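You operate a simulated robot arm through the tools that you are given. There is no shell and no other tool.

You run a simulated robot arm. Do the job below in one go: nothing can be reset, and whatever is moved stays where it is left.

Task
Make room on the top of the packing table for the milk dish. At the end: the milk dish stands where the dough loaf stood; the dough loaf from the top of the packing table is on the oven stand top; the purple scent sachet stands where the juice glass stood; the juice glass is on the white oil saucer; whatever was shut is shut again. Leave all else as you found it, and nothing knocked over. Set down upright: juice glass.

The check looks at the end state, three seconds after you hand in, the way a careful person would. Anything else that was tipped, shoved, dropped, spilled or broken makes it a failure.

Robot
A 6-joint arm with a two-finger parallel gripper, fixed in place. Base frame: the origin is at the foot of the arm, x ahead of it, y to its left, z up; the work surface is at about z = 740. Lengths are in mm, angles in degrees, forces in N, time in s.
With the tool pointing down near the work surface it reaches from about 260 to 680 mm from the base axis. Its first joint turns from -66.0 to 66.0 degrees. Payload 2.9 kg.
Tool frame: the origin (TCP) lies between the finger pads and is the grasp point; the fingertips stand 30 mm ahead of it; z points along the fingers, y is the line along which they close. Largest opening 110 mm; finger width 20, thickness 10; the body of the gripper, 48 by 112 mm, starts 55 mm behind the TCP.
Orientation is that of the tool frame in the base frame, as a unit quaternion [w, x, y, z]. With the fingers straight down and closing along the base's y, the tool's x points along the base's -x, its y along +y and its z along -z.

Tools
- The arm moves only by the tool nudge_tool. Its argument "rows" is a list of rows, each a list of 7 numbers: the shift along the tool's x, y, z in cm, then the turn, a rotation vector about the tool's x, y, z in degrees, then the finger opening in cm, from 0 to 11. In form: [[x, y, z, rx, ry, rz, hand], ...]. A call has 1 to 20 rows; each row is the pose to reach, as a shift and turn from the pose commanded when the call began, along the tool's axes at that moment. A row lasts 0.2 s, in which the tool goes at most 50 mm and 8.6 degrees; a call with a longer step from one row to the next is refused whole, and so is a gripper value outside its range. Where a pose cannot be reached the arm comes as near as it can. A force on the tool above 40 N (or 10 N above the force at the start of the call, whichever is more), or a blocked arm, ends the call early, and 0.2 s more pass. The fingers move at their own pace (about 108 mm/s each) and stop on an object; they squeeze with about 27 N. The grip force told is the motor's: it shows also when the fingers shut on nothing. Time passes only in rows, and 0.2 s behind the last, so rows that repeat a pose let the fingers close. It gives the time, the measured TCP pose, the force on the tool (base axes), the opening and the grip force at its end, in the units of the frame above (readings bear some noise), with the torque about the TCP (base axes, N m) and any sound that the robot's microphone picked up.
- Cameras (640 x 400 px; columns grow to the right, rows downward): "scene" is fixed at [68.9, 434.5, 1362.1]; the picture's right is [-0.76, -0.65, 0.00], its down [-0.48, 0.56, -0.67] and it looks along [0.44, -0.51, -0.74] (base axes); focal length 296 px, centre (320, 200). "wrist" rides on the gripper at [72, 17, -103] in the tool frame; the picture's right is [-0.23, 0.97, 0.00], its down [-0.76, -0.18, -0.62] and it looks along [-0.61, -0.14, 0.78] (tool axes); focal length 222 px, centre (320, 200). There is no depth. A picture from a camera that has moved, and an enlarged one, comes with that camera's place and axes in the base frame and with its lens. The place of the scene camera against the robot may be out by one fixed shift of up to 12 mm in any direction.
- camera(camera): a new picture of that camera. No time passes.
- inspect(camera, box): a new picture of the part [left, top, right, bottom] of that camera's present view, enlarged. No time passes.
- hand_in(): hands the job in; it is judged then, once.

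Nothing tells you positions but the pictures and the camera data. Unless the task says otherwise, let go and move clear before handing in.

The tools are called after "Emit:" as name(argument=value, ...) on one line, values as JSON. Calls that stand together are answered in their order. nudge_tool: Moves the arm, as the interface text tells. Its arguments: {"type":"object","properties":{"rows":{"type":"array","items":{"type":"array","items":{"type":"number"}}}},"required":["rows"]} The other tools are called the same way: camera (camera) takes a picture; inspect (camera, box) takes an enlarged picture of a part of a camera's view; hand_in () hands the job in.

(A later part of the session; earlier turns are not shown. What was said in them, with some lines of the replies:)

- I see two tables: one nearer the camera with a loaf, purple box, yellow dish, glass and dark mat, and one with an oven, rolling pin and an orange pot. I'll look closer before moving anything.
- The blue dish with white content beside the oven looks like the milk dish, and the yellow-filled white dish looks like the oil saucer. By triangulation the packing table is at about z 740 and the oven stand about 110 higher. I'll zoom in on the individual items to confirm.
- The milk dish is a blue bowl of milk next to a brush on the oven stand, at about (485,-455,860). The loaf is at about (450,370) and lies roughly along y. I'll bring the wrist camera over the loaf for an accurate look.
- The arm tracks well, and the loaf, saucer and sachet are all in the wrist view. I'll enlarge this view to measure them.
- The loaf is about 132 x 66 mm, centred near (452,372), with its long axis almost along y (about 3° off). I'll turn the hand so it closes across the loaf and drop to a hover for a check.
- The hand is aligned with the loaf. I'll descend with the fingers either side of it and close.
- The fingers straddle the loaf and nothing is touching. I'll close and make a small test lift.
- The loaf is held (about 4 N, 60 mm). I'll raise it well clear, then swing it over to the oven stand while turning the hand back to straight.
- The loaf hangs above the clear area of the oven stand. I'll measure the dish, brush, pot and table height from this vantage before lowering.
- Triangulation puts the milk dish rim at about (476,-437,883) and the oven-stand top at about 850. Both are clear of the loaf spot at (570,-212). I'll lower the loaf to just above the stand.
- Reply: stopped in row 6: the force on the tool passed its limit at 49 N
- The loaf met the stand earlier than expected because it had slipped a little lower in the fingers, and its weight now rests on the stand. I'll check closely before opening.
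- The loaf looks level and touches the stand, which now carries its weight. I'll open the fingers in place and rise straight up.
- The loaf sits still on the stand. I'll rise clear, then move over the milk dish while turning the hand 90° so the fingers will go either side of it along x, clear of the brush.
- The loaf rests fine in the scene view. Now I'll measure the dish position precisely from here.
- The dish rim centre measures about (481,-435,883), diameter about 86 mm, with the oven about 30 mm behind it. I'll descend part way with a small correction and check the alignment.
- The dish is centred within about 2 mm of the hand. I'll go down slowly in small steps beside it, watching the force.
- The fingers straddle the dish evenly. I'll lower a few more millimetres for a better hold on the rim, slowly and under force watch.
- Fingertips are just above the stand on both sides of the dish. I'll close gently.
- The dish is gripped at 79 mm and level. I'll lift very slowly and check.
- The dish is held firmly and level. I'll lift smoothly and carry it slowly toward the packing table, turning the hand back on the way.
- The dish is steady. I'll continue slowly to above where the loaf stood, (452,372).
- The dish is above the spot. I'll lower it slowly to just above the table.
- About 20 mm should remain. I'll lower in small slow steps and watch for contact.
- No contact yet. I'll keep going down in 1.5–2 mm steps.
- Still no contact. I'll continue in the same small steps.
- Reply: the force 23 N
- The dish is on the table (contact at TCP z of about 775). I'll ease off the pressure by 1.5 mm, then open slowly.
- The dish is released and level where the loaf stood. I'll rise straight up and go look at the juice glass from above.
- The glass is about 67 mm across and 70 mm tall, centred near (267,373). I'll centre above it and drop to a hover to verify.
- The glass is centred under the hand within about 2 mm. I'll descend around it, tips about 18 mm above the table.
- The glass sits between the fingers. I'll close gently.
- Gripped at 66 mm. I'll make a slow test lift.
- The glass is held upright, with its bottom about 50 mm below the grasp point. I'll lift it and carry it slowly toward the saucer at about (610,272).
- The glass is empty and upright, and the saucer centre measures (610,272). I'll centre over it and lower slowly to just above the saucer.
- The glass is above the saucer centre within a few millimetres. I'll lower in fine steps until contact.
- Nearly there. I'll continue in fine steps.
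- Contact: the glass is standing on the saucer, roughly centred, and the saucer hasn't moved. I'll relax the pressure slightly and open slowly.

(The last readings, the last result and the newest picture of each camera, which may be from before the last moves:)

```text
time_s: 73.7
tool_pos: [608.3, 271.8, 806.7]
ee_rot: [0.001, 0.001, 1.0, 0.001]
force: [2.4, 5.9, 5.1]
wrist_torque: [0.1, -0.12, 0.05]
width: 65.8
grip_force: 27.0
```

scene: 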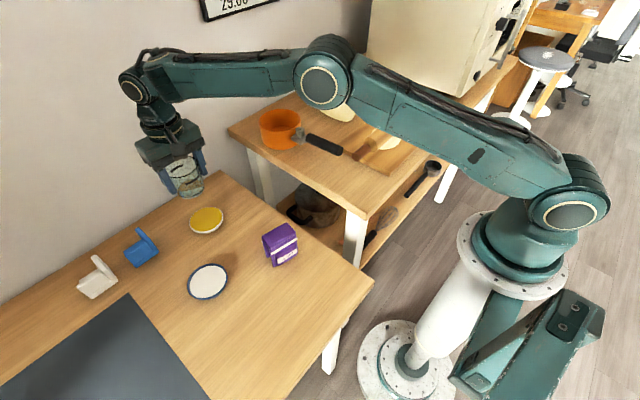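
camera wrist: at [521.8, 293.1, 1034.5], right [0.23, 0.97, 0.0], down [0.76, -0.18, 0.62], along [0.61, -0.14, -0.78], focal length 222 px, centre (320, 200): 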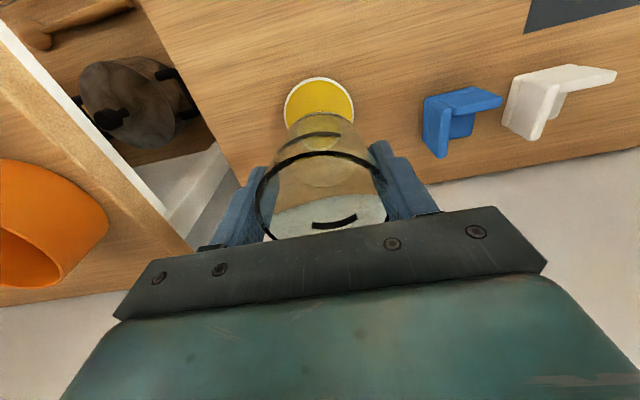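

Emit:
nudge_tool(rows=[[0, 0, -0.02, 0, 0, 0, 6.5], [0, 0, -0.02, 0, 0, 0, 6.65], [0, 0, -0.02, 0, 0, 0, 6.8], [0, 0, -0.02, 0, 0, 0, 7.1], [0, 0, -0.02, 0, 0, 0, 7.5], [0, 0, -0.02, 0, 0, 0, 8], [0, 0, -0.02, 0, 0, 0, 8.8], [0, 0, -0.02, 0, 0, 0, 9.6], [0, 0, -0.02, 0, 0, 0, 10], [0, 0, -0.02, 0, 0, 0, 10]])

Emit:
camera(camera="wrist")

Emit:
inspect(camera="scene", box=[150, 160, 260, 250])

```text
time_s: 75.9
tool_pos: [608.2, 271.8, 806.9]
ee_rot: [0.0, 0.001, 1.0, 0.001]
force: [1.2, -0.2, -0.3]
wrist_torque: [0.02, 0.03, -0.01]
width: 99.9
grip_force: 0.2
```

```text
taken
camera wrist: at [535.4, 289.1, 909.7], right [0.23, 0.97, 0.0], down [0.76, -0.18, 0.62], along [0.61, -0.14, -0.78], focal length 222 px, centre (320, 200)
```

wrist: 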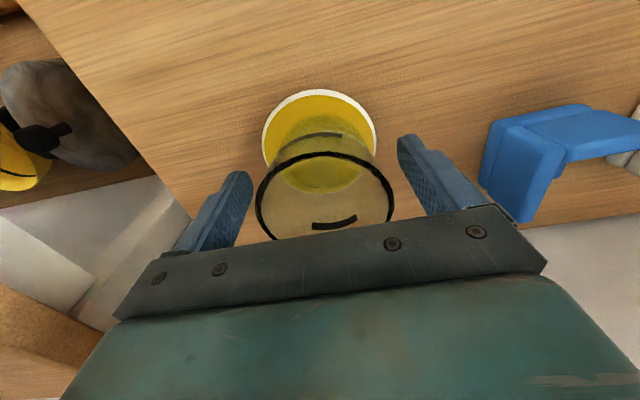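

```text
4.44 times, centred on (205, 205) of scene
camera zoom: at [68.9, 434.5, 1362.1], right [-0.76, -0.65, 0.0], down [-0.48, 0.56, -0.67], along [0.44, -0.51, -0.74], focal length 1315 px, centre (831, 178)
```

zoom: 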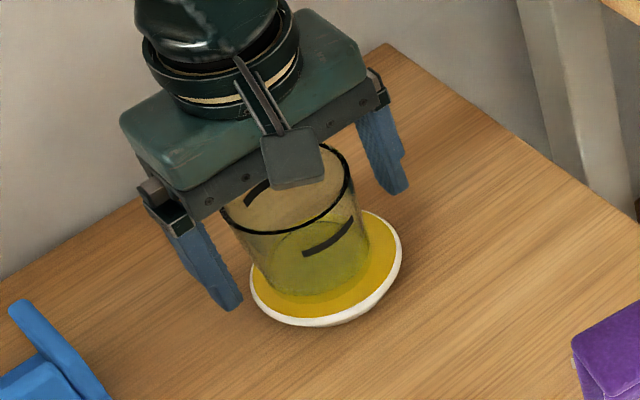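

The glass stands upright on the saucer. I'll rise straight up until fully clear, then head for the sachet.

Emit:
nudge_tool(rows=[[0, 0, -0.5, 0, 0, 0, 10], [0, 0, -1.5, 0, 0, 0, 10], [0, 0, -3, 0, 0, 0, 10], [0, 0, -5, 0, 0, 0, 10], [0, 0, -8, 0, 0, 0, 10], [0, 0, -11, 0, 0, 0, 10], [0, 0, -14, 0, 0, 0, 10], [4, -1.2, -15, 0, 0, 0, 11], [8, -2.5, -15, 0, 0, 0, 11], [12, -3.7, -15, 0, 0, 0, 11], [16, -5, -15, 0, 0, 0, 11], [20, -6.3, -15, 0, 0, 0, 11], [21.3, -6.7, -15, 0, 0, 0, 11], [21.3, -6.7, -15, 0, 0, 0, 11]])

Emit:
camera(camera="wrist")

Emit:
camera(camera="scene")

```text
time_s: 78.9
tool_pos: [395.6, 204.3, 958.4]
ee_rot: [0.0, 0.0, 1.0, 0.001]
force: [0.4, -0.2, -0.2]
wrist_torque: [-0.03, -0.01, -0.02]
width: 110.1
grip_force: 0.2
```

```text
taken
camera wrist: at [321.7, 222.1, 1060.9], right [0.23, 0.97, 0.0], down [0.76, -0.18, 0.62], along [0.61, -0.14, -0.78], focal length 222 px, centre (320, 200)
```

wrist: 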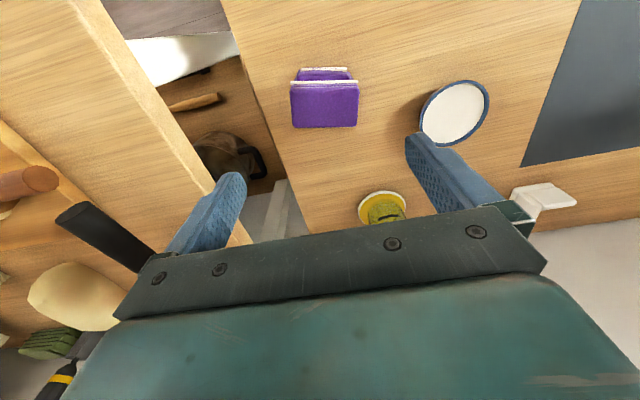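

```text
taken
```

scene: 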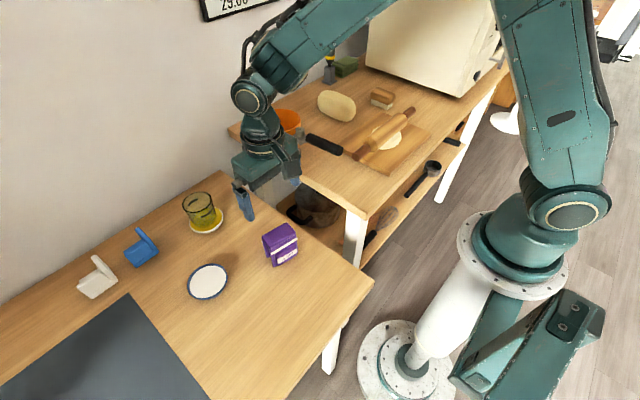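

Emit:
inspect(camera="wrist", box=[260, 50, 400, 150])

Emit:
inspect(camera="scene", box=[245, 210, 325, 275])

Emit:
inspect(camera="scene", box=[160, 180, 250, 245])

```text
4.00 times, centred on (330, 100) of wrist
camera zoom: at [321.7, 222.1, 1060.9], right [0.23, 0.97, 0.0], down [0.76, -0.18, 0.62], along [0.61, -0.14, -0.78], focal length 888 px, centre (280, 600)
```

zoom: 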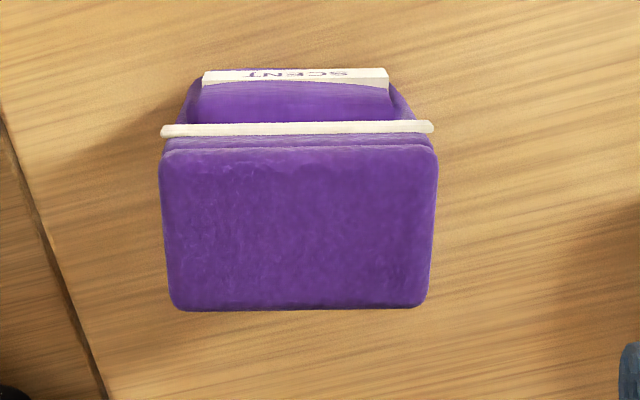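

```text
6.15 times, centred on (285, 242) of scene
camera zoom: at [68.9, 434.5, 1362.1], right [-0.76, -0.65, 0.0], down [-0.48, 0.56, -0.67], along [0.44, -0.51, -0.74], focal length 1821 px, centre (535, -62)
```

zoom: 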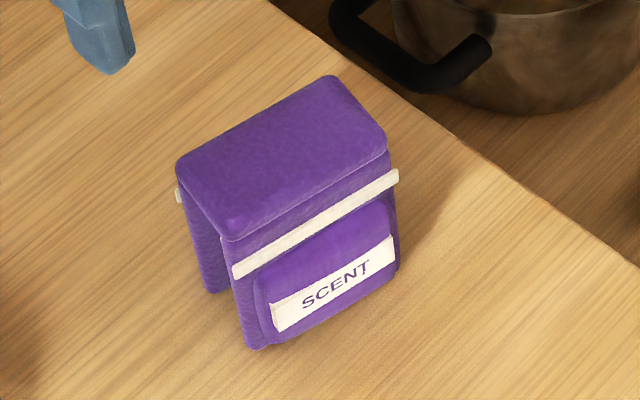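

```text
6.15 times, centred on (205, 212) of scene
camera zoom: at [68.9, 434.5, 1362.1], right [-0.76, -0.65, 0.0], down [-0.48, 0.56, -0.67], along [0.44, -0.51, -0.74], focal length 1821 px, centre (1028, 123)
```

zoom: 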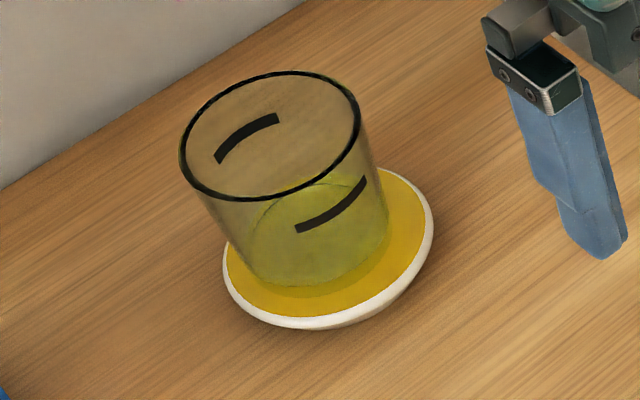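

The glass stands cleanly on the saucer. The sachet's top is centred near (394,212) at z of about 813 and turned about 14° clockwise. I'll turn the hand to close across its thin side and hover.

Emit:
nudge_tool(rows=[[0, 0.1, 0.5, 0, 0, -8, 11], [0, 0.2, 1, 0, 0, -16, 11], [0.1, 0.3, 1.5, 0, 0, -24, 11], [0.1, 0.4, 2, 0, 0, -32, 11], [0.1, 0.5, 2.5, 0, 0, -40, 11], [0.1, 0.6, 3, 0, 0, -48, 11], [0.15, 0.7, 3.5, 0, 0, -56, 11], [0.16, 0.77, 4, 0, 0, -64, 11], [0.16, 0.77, 4.5, 0, 0, -72, 11], [0.16, 0.77, 5, 0, 0, -76, 11], [0.16, 0.77, 5, 0, 0, -76, 11]])

Emit:
camera(camera="wrist")

Emit:
inspect(camera="wrist", box=[230, 40, 430, 220])

Emit:
inspect(camera="scene", box=[220, 150, 360, 280])

```text
time_s: 81.3
tool_pos: [393.5, 211.0, 905.9]
ee_rot: [0.0, -0.615, 0.788, 0.0]
force: [0.2, -0.9, -0.1]
wrist_torque: [0.01, 0.01, -0.01]
width: 110.0
grip_force: 0.0
```

```text
taken
camera wrist: at [359.6, 146.4, 1009.5], right [-0.89, 0.46, 0.0], down [0.36, 0.7, 0.62], along [0.28, 0.56, -0.78], focal length 222 px, centre (320, 200)
```

wrist: 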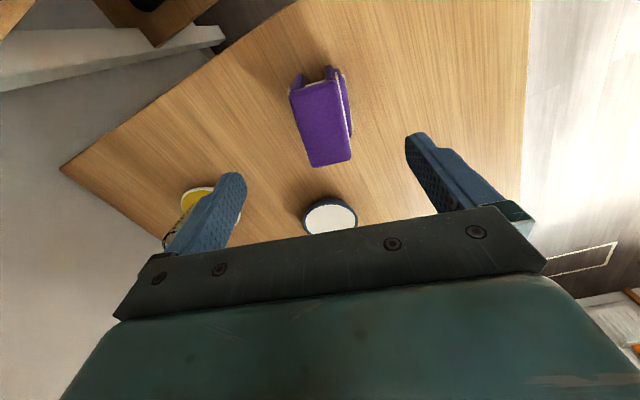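

```text
2.22 times, centred on (330, 130) of wrist
camera zoom: at [359.6, 146.4, 1009.5], right [-0.89, 0.46, 0.0], down [0.36, 0.7, 0.62], along [0.28, 0.56, -0.78], focal length 494 px, centre (298, 356)
```

zoom: 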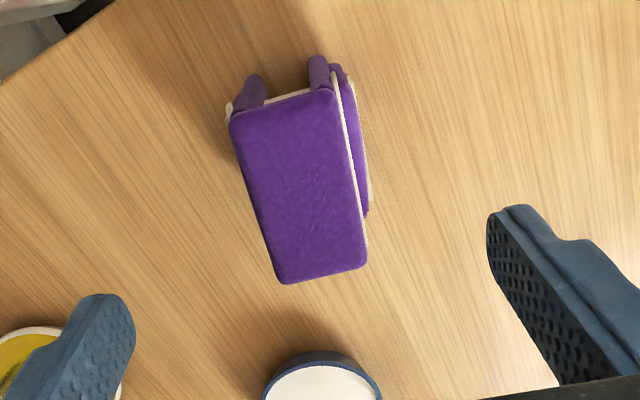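

```text
3.08 times, centred on (290, 215) of scene
camera zoom: at [68.9, 434.5, 1362.1], right [-0.76, -0.65, 0.0], down [-0.48, 0.56, -0.67], along [0.44, -0.51, -0.74], focal length 910 px, centre (412, 154)
```

zoom: 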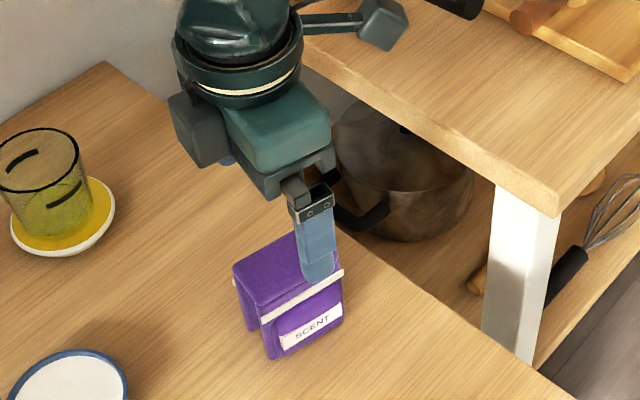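

The hand is aligned with the sachet within about 2 mm and 1°. I'll descend with the fingers on both broad sides.

Emit:
nudge_tool(rows=[[-0.25, 0.22, 2.5, 0, 0, 0, 11], [-0.25, 0.22, 5, 0, 0, 0, 11], [-0.25, 0.22, 7.5, 0, 0, 0, 11], [-0.25, 0.22, 9.5, 0, 0, 0, 11], [-0.25, 0.22, 11, 0, 0, 0, 11], [-0.25, 0.22, 11.7, 0, 0, 0, 11], [-0.25, 0.22, 11.7, 0, 0, 0, 11]])

Emit:
camera(camera="wrist")

Emit:
inspect(camera="scene", box=[240, 190, 340, 280])

```text
time_s: 82.9
tool_pos: [392.6, 215.1, 789.5]
ee_rot: [0.0, -0.616, 0.788, 0.001]
force: [0.3, -0.6, -0.5]
wrist_torque: [-0.01, -0.01, 0.0]
width: 109.7
grip_force: 0.1
```

```text
taken
camera wrist: at [359.1, 149.7, 893.1], right [-0.89, 0.46, 0.0], down [0.36, 0.7, 0.62], along [0.28, 0.55, -0.78], focal length 222 px, centre (320, 200)
```

wrist: 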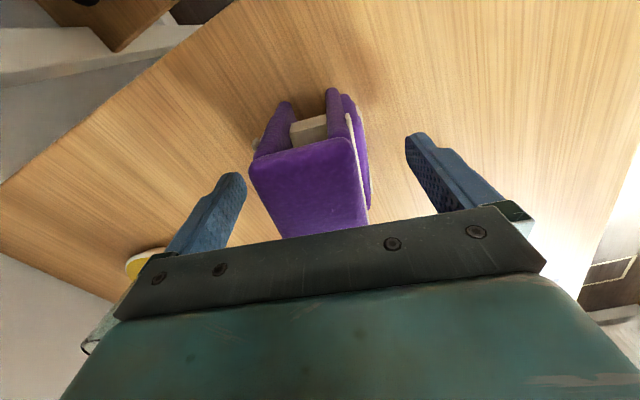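

```text
4.44 times, centred on (290, 235) of scene
camera zoom: at [68.9, 434.5, 1362.1], right [-0.76, -0.65, 0.0], down [-0.48, 0.56, -0.67], along [0.44, -0.51, -0.74], focal length 1315 px, centre (453, 44)
```

zoom: 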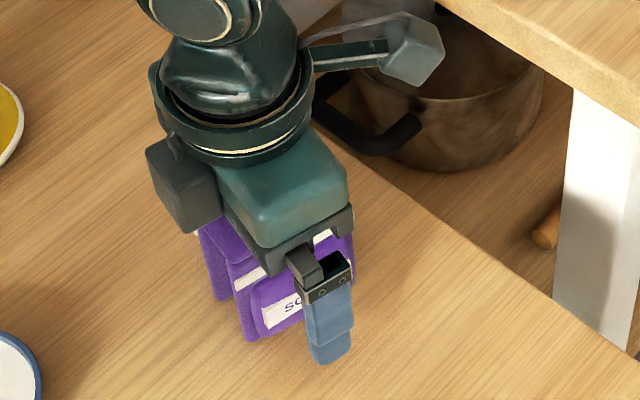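

Clear on both sides. I'll close slowly on the sachet.

Emit:
nudge_tool(rows=[[0, 0, 0, 0, 0, 0, 10], [0, 0, 0, 0, 0, 0, 9], [0, 0, 0, 0, 0, 0, 8], [0, 0, 0, 0, 0, 0, 7.2], [0, 0, 0, 0, 0, 0, 6.6], [0, 0, 0, 0, 0, 0, 6.2], [0, 0, 0, 0, 0, 0, 5.8], [0, 0, 0, 0, 0, 0, 5.4], [0, 0, 0, 0, 0, 0, 5], [0, 0, 0, 0, 0, 0, 4.6], [0, 0, 0, 0, 0, 0, 4.2], [0, 0, 0, 0, 0, 0, 3.8], [0, 0, 0, 0, 0, 0, 3.4], [0, 0, 0, 0, 0, 0, 3.4]])

Emit:
camera(camera="wrist")

Emit:
inspect(camera="scene", box=[240, 190, 340, 280])

```text
time_s: 85.9
tool_pos: [394.2, 215.4, 790.3]
ee_rot: [0.0, -0.615, 0.788, 0.0]
force: [-0.2, -0.1, 0.1]
wrist_torque: [0.02, 0.04, 0.04]
width: 39.7
grip_force: 27.4
```

```text
taken
camera wrist: at [359.1, 149.7, 893.3], right [-0.89, 0.46, 0.0], down [0.36, 0.7, 0.62], along [0.28, 0.55, -0.78], focal length 222 px, centre (320, 200)
```

wrist: 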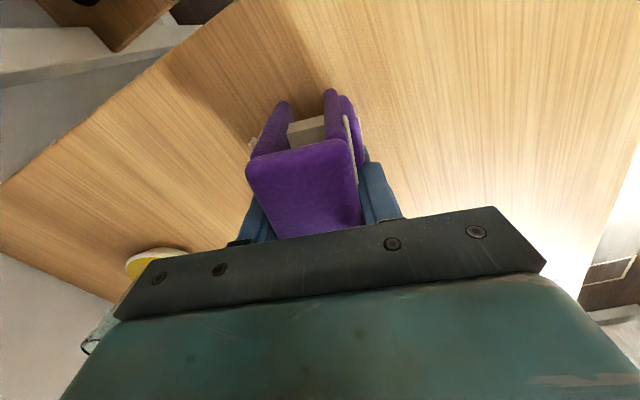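

```text
4.44 times, centred on (290, 235) of scene
camera zoom: at [68.9, 434.5, 1362.1], right [-0.76, -0.65, 0.0], down [-0.48, 0.56, -0.67], along [0.44, -0.51, -0.74], focal length 1315 px, centre (453, 44)
```

zoom: 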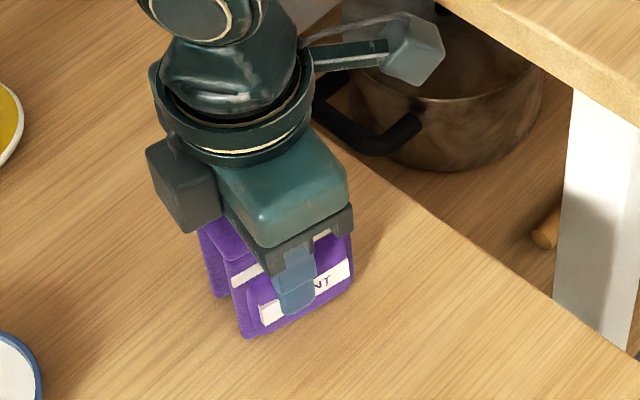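

Held at 40 mm. I'll make a slow test lift.

Emit:
nudge_tool(rows=[[0, 0, -0.2, 0, 0, 0, 3.4], [0, 0, -0.6, 0, 0, 0, 3.4], [0, 0, -1.2, 0, 0, 0, 3.4], [0, 0, -2, 0, 0, 0, 3.4], [0, 0, -3, 0, 0, 0, 3.4], [0, 0, -4, 0, 0, 0, 3.4], [0, 0, -4.5, 0, 0, 0, 3.4], [0, 0, -4.5, 0, 0, 0, 3.4]])

Emit:
camera(camera="wrist")

Emit:
inspect(camera="scene", box=[240, 170, 340, 280])

```text
time_s: 87.7
tool_pos: [391.4, 215.4, 836.0]
ee_rot: [0.001, -0.615, 0.788, 0.0]
force: [0.2, 0.1, -0.2]
wrist_torque: [-0.03, -0.02, 0.04]
width: 39.6
grip_force: 27.0
```

```text
taken
camera wrist: at [357.6, 149.5, 938.6], right [-0.89, 0.46, 0.0], down [0.36, 0.7, 0.62], along [0.28, 0.55, -0.78], focal length 222 px, centre (320, 200)
```

wrist: 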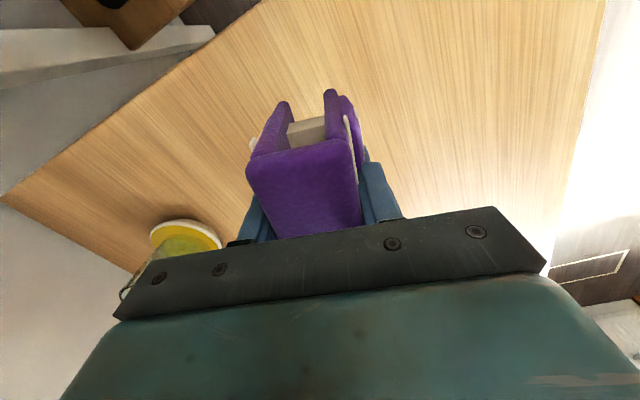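

```text
3.64 times, centred on (290, 225) of scene
camera zoom: at [68.9, 434.5, 1362.1], right [-0.76, -0.65, 0.0], down [-0.48, 0.56, -0.67], along [0.44, -0.51, -0.74], focal length 1076 px, centre (429, 109)
```

zoom: 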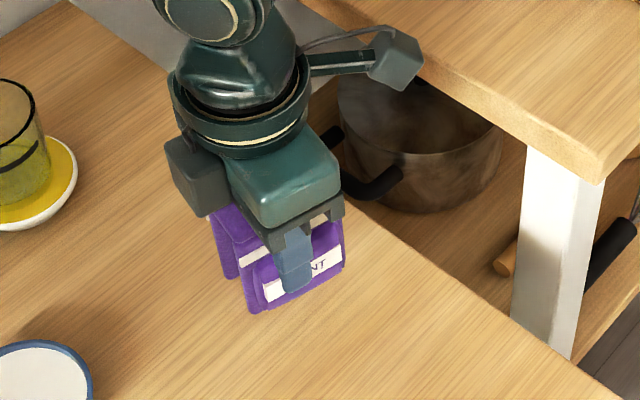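

Held level with no slip. I'll lift a little more and carry it to the glass's old place (268,373), keeping its orientation.

Emit:
nudge_tool(rows=[[0, 0, -1, 0, 0, 0, 3.4], [0, 0, -2.5, 0, 0, 0, 3.4], [0, 0, -4, 0, 0, 0, 3.4], [-0.6, 0.8, -5, 0, 0, 0, 3.4], [-1.8, 2.3, -5, 0, 0, 0, 3.4], [-3.2, 4.1, -5, 0, 0, 0, 3.4], [-4.6, 5.9, -5, 0, 0, 0, 3.4], [-6, 7.7, -5, 0, 0, 0, 3.4], [-7.4, 9.5, -5, 0, 0, 0, 3.4], [-8.8, 11.3, -5, 0, 0, 0, 3.4], [-10.2, 13.1, -5, 0, 0, 0, 3.4], [-11.4, 14.7, -5, 0, 0, 0, 3.4], [-12.1, 15.6, -5, 0, 0, 0, 3.4], [-12.3, 15.9, -5, 0, 0, 0, 3.4], [-12.3, 15.9, -5, 0, 0, 0, 3.4]])

Emit:
camera(camera="wrist")

Emit:
camera(camera="scene")

```text
time_s: 90.9
tool_pos: [266.3, 373.1, 883.7]
ee_rot: [0.0, -0.616, 0.788, 0.0]
force: [-0.7, 0.4, -0.1]
wrist_torque: [0.02, 0.01, -0.02]
width: 39.8
grip_force: 26.8
```

```text
taken
camera wrist: at [233.0, 307.2, 987.4], right [-0.89, 0.46, 0.0], down [0.36, 0.7, 0.62], along [0.28, 0.55, -0.78], focal length 222 px, centre (320, 200)
```

wrist: 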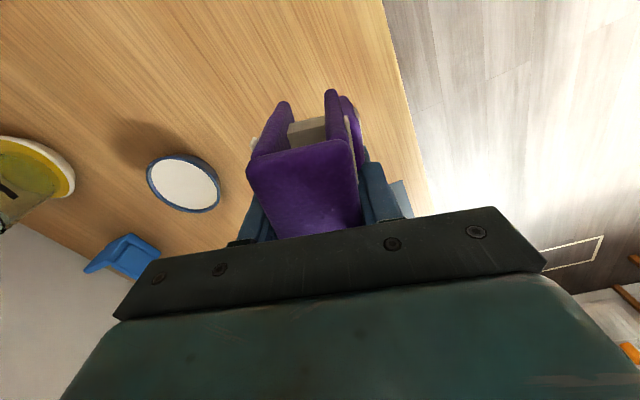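

```text
taken
```

scene: 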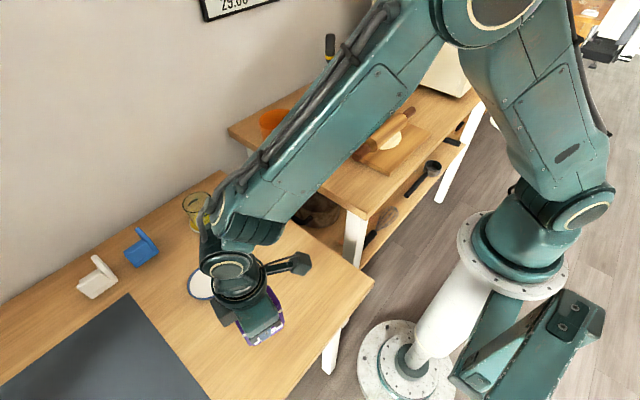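

In position. I'll lower it to just above the table, then do fine steps.

Emit:
nudge_tool(rows=[[0, 0, 1, 0, 0, 0, 3.4], [0, 0, 2.5, 0, 0, 0, 3.4], [0, 0, 4.5, 0, 0, 0, 3.4], [0, 0, 6.5, 0, 0, 0, 3.4], [0, 0, 7.8, 0, 0, 0, 3.4], [0, 0, 8.6, 0, 0, 0, 3.4], [0, 0, 8.8, 0, 0, 0, 3.4], [0, 0, 8.8, 0, 0, 0, 3.4]])

Emit:
nudge_tool(rows=[[0, 0, 0.1, 0, 0, 0, 3.4], [0, 0, 0.2, 0, 0, 0, 3.4], [0, 0, 0.2, 0, 0, 0, 3.4]])

Emit:
nudge_tool(rows=[[0, 0, 0.1, 0, 0, 0, 3.4], [0, 0, 0.2, 0, 0, 0, 3.4], [0, 0, 0.2, 0, 0, 0, 3.4]])

Emit:
inspect(camera="scene", box=[200, 270, 330, 370])

```text
time_s: 92.7
tool_pos: [267.8, 373.0, 796.2]
ee_rot: [-0.001, -0.616, 0.788, 0.0]
force: [1.0, -0.2, 0.3]
wrist_torque: [-0.03, 0.02, -0.01]
width: 39.3
grip_force: 27.0
```

```text
time_s: 93.5
tool_pos: [267.5, 372.4, 794.6]
ee_rot: [0.0, -0.616, 0.788, -0.001]
force: [0.1, 0.2, -1.0]
wrist_torque: [0.01, 0.02, 0.04]
width: 39.5
grip_force: 27.0
```

```text
time_s: 94.3
tool_pos: [266.9, 373.0, 791.8]
ee_rot: [0.0, -0.616, 0.788, 0.0]
force: [-0.2, -0.5, -0.7]
wrist_torque: [-0.03, -0.01, -0.02]
width: 39.4
grip_force: 26.5
```

```text
4.00 times, centred on (265, 320) of scene
camera zoom: at [68.9, 434.5, 1362.1], right [-0.76, -0.65, 0.0], down [-0.48, 0.56, -0.67], along [0.44, -0.51, -0.74], focal length 1184 px, centre (540, -280)
```

zoom: 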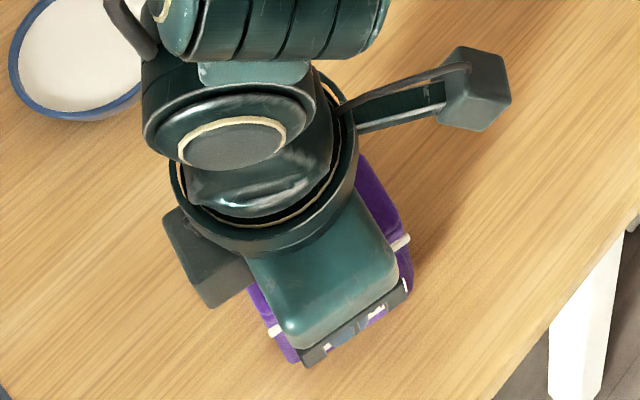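

Emit:
nudge_tool(rows=[[0, 0, 0.1, 0, 0, 0, 3.4], [0, 0, 0.15, 0, 0, 0, 3.4], [0, 0, 0.15, 0, 0, 0, 3.4]])

Emit:
nudge_tool(rows=[[0, 0, 0.1, 0, 0, 0, 3.4], [0, 0, 0.15, 0, 0, 0, 3.4], [0, 0, 0.15, 0, 0, 0, 3.4]])

```text
time_s: 95.1
tool_pos: [267.0, 373.7, 790.6]
ee_rot: [-0.001, -0.615, 0.788, 0.0]
force: [-0.1, 0.2, -0.4]
wrist_torque: [0.0, -0.02, 0.01]
width: 39.4
grip_force: 26.8
```

```text
time_s: 95.9
tool_pos: [266.4, 372.7, 790.2]
ee_rot: [0.0, -0.616, 0.788, 0.001]
force: [-4.7, -1.6, 16.7]
wrist_torque: [-0.24, 0.23, -0.02]
width: 39.5
grip_force: 26.5
```

Contact with the table. I'll ease off about 1 mm and open slowly.

Emit:
nudge_tool(rows=[[0, 0, -0.05, 0, 0, 0, 3.4], [0, 0, -0.1, 0, 0, 0, 3.4], [0, 0, -0.1, 0, 0, 0, 3.4]])

Emit:
nudge_tool(rows=[[0, 0, -0.02, 0, 0, 0, 3.9], [0, 0, -0.02, 0, 0, 0, 4.05], [0, 0, -0.02, 0, 0, 0, 4.3], [0, 0, -0.02, 0, 0, 0, 4.7], [0, 0, -0.02, 0, 0, 0, 5.4], [0, 0, -0.02, 0, 0, 0, 6.4], [0, 0, -0.02, 0, 0, 0, 7.5], [0, 0, -0.02, 0, 0, 0, 9], [0, 0, -0.02, 0, 0, 0, 10.5], [0, 0, -0.02, 0, 0, 0, 10.5]])

Emit:
camera(camera="wrist")

Emit:
inspect(camera="scene", box=[200, 270, 330, 370])

```text
time_s: 96.7
tool_pos: [267.1, 373.3, 790.4]
ee_rot: [-0.001, -0.615, 0.788, 0.0]
force: [-1.7, -2.4, 10.3]
wrist_torque: [0.09, 0.04, 0.0]
width: 39.3
grip_force: 27.3
```

```text
time_s: 98.9
tool_pos: [266.5, 371.8, 790.4]
ee_rot: [0.0, -0.616, 0.788, 0.0]
force: [-0.2, 0.3, -0.6]
wrist_torque: [0.01, 0.0, -0.03]
width: 105.4
grip_force: 0.0
```

```text
taken
camera wrist: at [233.0, 307.9, 893.7], right [-0.89, 0.46, 0.0], down [0.36, 0.7, 0.62], along [0.28, 0.55, -0.78], focal length 222 px, centre (320, 200)
```

wrist: 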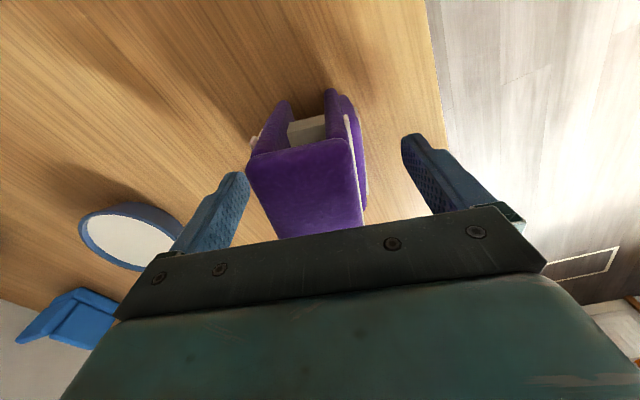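

```text
4.00 times, centred on (265, 320) of scene
camera zoom: at [68.9, 434.5, 1362.1], right [-0.76, -0.65, 0.0], down [-0.48, 0.56, -0.67], along [0.44, -0.51, -0.74], focal length 1184 px, centre (540, -280)
```

zoom: 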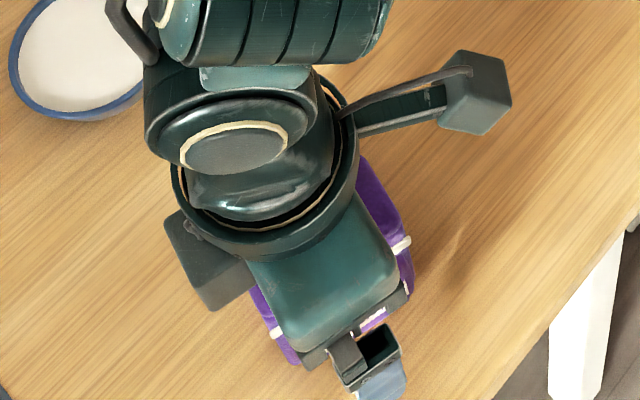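

The sachet stands free at the glass's former spot. I'll rise straight up and return to a clear pose for a final inspection.

Emit:
nudge_tool(rows=[[0, 0, -0.5, 0, 0, 0, 10.5], [0, 0, -1.5, 0, 0, 0, 10.5], [0, 0, -3, 0, 0, 0, 10.5], [0, 0, -6, 0, 0, 0, 10.5], [0, 0, -10, 0, 0, 0, 10.5], [0, 0, -14, 0, 0, 0, 10.5], [0, 0, -18, 0, 0, 0, 10.5], [0, 0, -22, 0, 0, 0, 10.5], [0, 0, -26, 0, 0, 0, 10.5], [0, 0, -30, 0, 0, 0, 10.5], [0, 0, -30, 0, 0, 0, 10.5]])

Emit:
nudge_tool(rows=[[1, -1.2, 0, 0, 0, 7, 10.5], [2.2, -2.5, 0, 0, 0, 14, 10.5], [3.4, -4, 0, 0, 0, 21, 10.5], [4.6, -5.5, 0, 0, 0, 28, 10.5], [5.8, -7.2, 0, 0, 0, 35, 10.5], [7, -9, 0, 0, 0, 42, 10.5], [8.2, -11, 0, 0, 0, 49, 10.5], [9.4, -13, 0, 0, 0, 56, 10.5], [10.5, -15, 0, 0, 0, 63, 10.5], [11.2, -16.5, 0, 0, 0, 70, 10.5], [11.2, -17, 0, 0, 0, 76, 10.5], [11.2, -17, 0, 0, 0, 76, 10.5]])

Emit:
camera(camera="wrist")

Emit:
camera(camera="scene")

```text
time_s: 101.3
tool_pos: [266.2, 373.2, 1092.8]
ee_rot: [0.0, -0.615, 0.788, 0.0]
force: [0.8, -0.3, -0.4]
wrist_torque: [-0.03, -0.03, -0.01]
width: 104.9
grip_force: 0.0
```

```text
time_s: 103.9
tool_pos: [405.2, 222.4, 1090.1]
ee_rot: [0.001, 0.001, 1.0, 0.0]
force: [-0.1, 0.7, -0.2]
wrist_torque: [-0.01, 0.01, 0.02]
width: 105.0
grip_force: 0.0
```

```text
taken
camera wrist: at [333.1, 240.5, 1194.4], right [0.23, 0.97, 0.0], down [0.76, -0.18, 0.62], along [0.61, -0.14, -0.78], focal length 222 px, centre (320, 200)
```

wrist: 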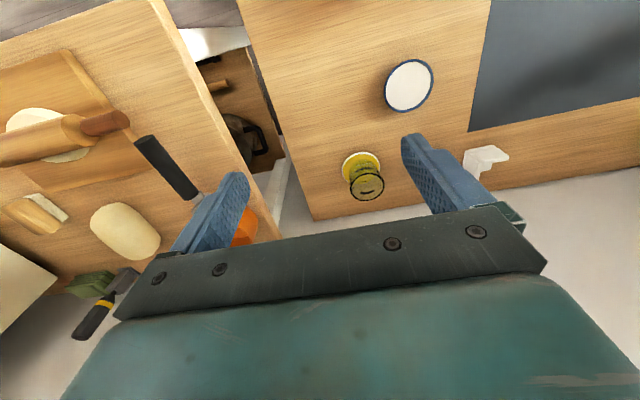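

```text
taken
```

scene: 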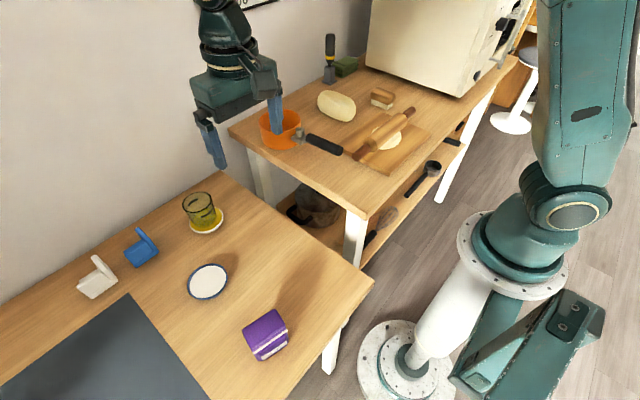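

All four items appear to be in their places. I'll take close-up looks before handing in.

Emit:
inspect(camera="scene", box=[220, 290, 310, 370])

Emit:
inspect(camera="scene", box=[160, 180, 260, 310])

Emit:
inspect(camera="scene", box=[220, 20, 460, 170])

Emit:
inspect(camera="wrist", box=[300, 40, 520, 210])

Emit:
inspect(camera="scene", box=[0, 200, 240, 400])

```text
5.00 times, centred on (265, 330) of scene
camera zoom: at [68.9, 434.5, 1362.1], right [-0.76, -0.65, 0.0], down [-0.48, 0.56, -0.67], along [0.44, -0.51, -0.74], focal length 1479 px, centre (595, -450)
```

zoom: 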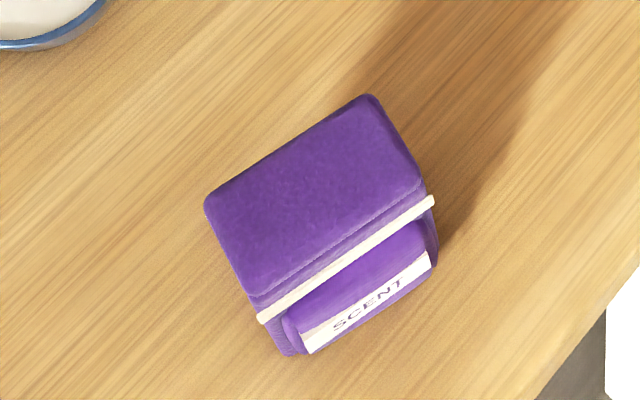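

```text
3.08 times, centred on (210, 245) of scene
camera zoom: at [68.9, 434.5, 1362.1], right [-0.76, -0.65, 0.0], down [-0.48, 0.56, -0.67], along [0.44, -0.51, -0.74], focal length 910 px, centre (658, 62)
```

zoom: 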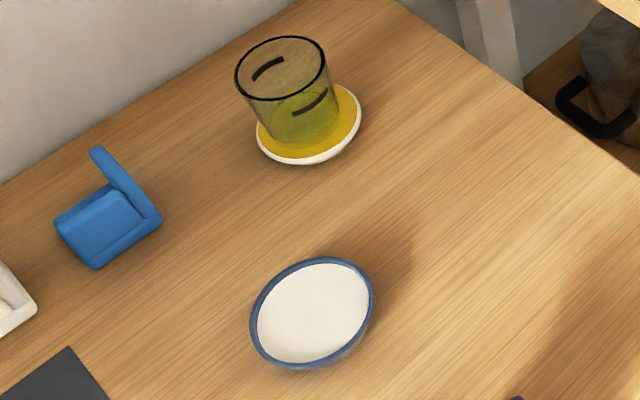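

```text
2.67 times, centred on (340, 95) of scene
camera zoom: at [68.9, 434.5, 1362.1], right [-0.76, -0.65, 0.0], down [-0.48, 0.56, -0.67], along [0.44, -0.51, -0.74], focal length 789 px, centre (267, 480)
```

zoom: 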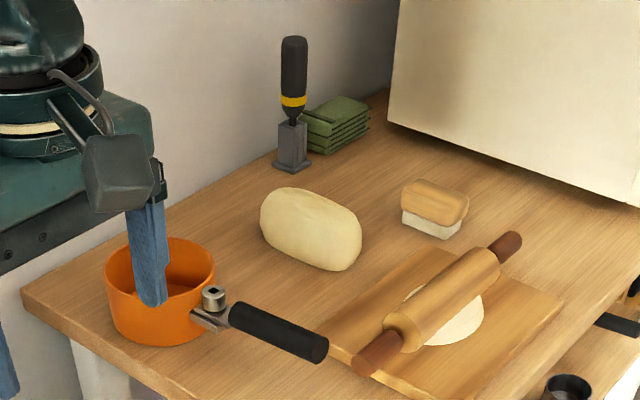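

```text
2.35 times, centred on (410, 125) of wrist
camera zoom: at [333.1, 240.5, 1194.4], right [0.23, 0.97, 0.0], down [0.76, -0.18, 0.62], along [0.61, -0.14, -0.78], focal length 523 px, centre (108, 376)
```

zoom: 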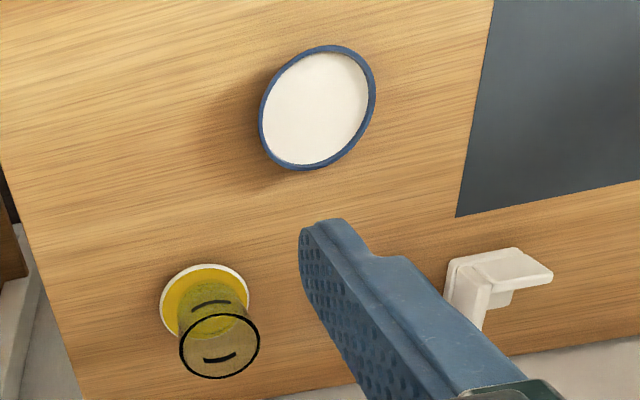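

```text
2.00 times, centred on (120, 300) of scene
camera zoom: at [68.9, 434.5, 1362.1], right [-0.76, -0.65, 0.0], down [-0.48, 0.56, -0.67], along [0.44, -0.51, -0.74], focal length 592 px, centre (720, 0)
```

zoom: 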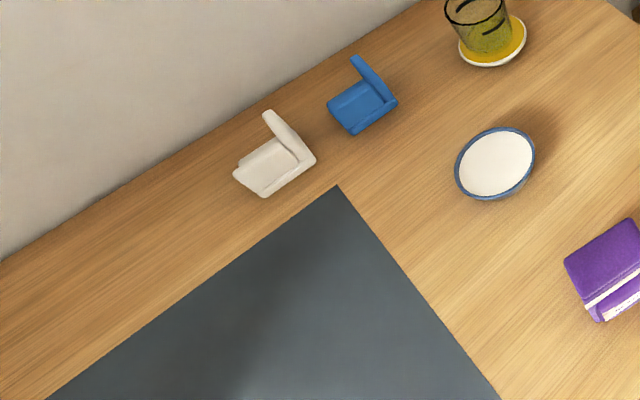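

Everything checks out:
- The milk dish is at the loaf's old place.
- The loaf rests on the oven stand top.
- The glass stands upright on the oil saucer.
- The sachet stands within about 6 mm of the glass's old place.
- The brush, pot, rolling pin and clips are unmoved, nothing was opened, and the gripper is empty and clear.

I'm handing in.

Emit:
hand_in()

```text
The job is handed in.
```

The job is done and handed in, and nothing was knocked over or spilled as far as the cameras show:

- **Milk dish:** it stands where the dough loaf was, within about 3 mm.
- **Dough loaf:** it is on the oven stand top, in the clear space between the orange pot and the brush. On the way down it touched the stand sooner than I expected and the arm's force limit stopped the move at 49 N. The loaf showed no damage and did not move when I let go.
- **Juice glass:** it stands upright on the white oil saucer, a few millimetres off centre. The glass looked empty, and the saucer did not move.
- **Purple sachet:** it stands where the glass was, about 6 mm off, facing the same way as before.
- **Everything else:** the brush, pot, rolling pin and the two clips look unmoved in the final pictures. Nothing was opened, so nothing needed shutting.

The gripper was empty and clear of both tables when I handed in.
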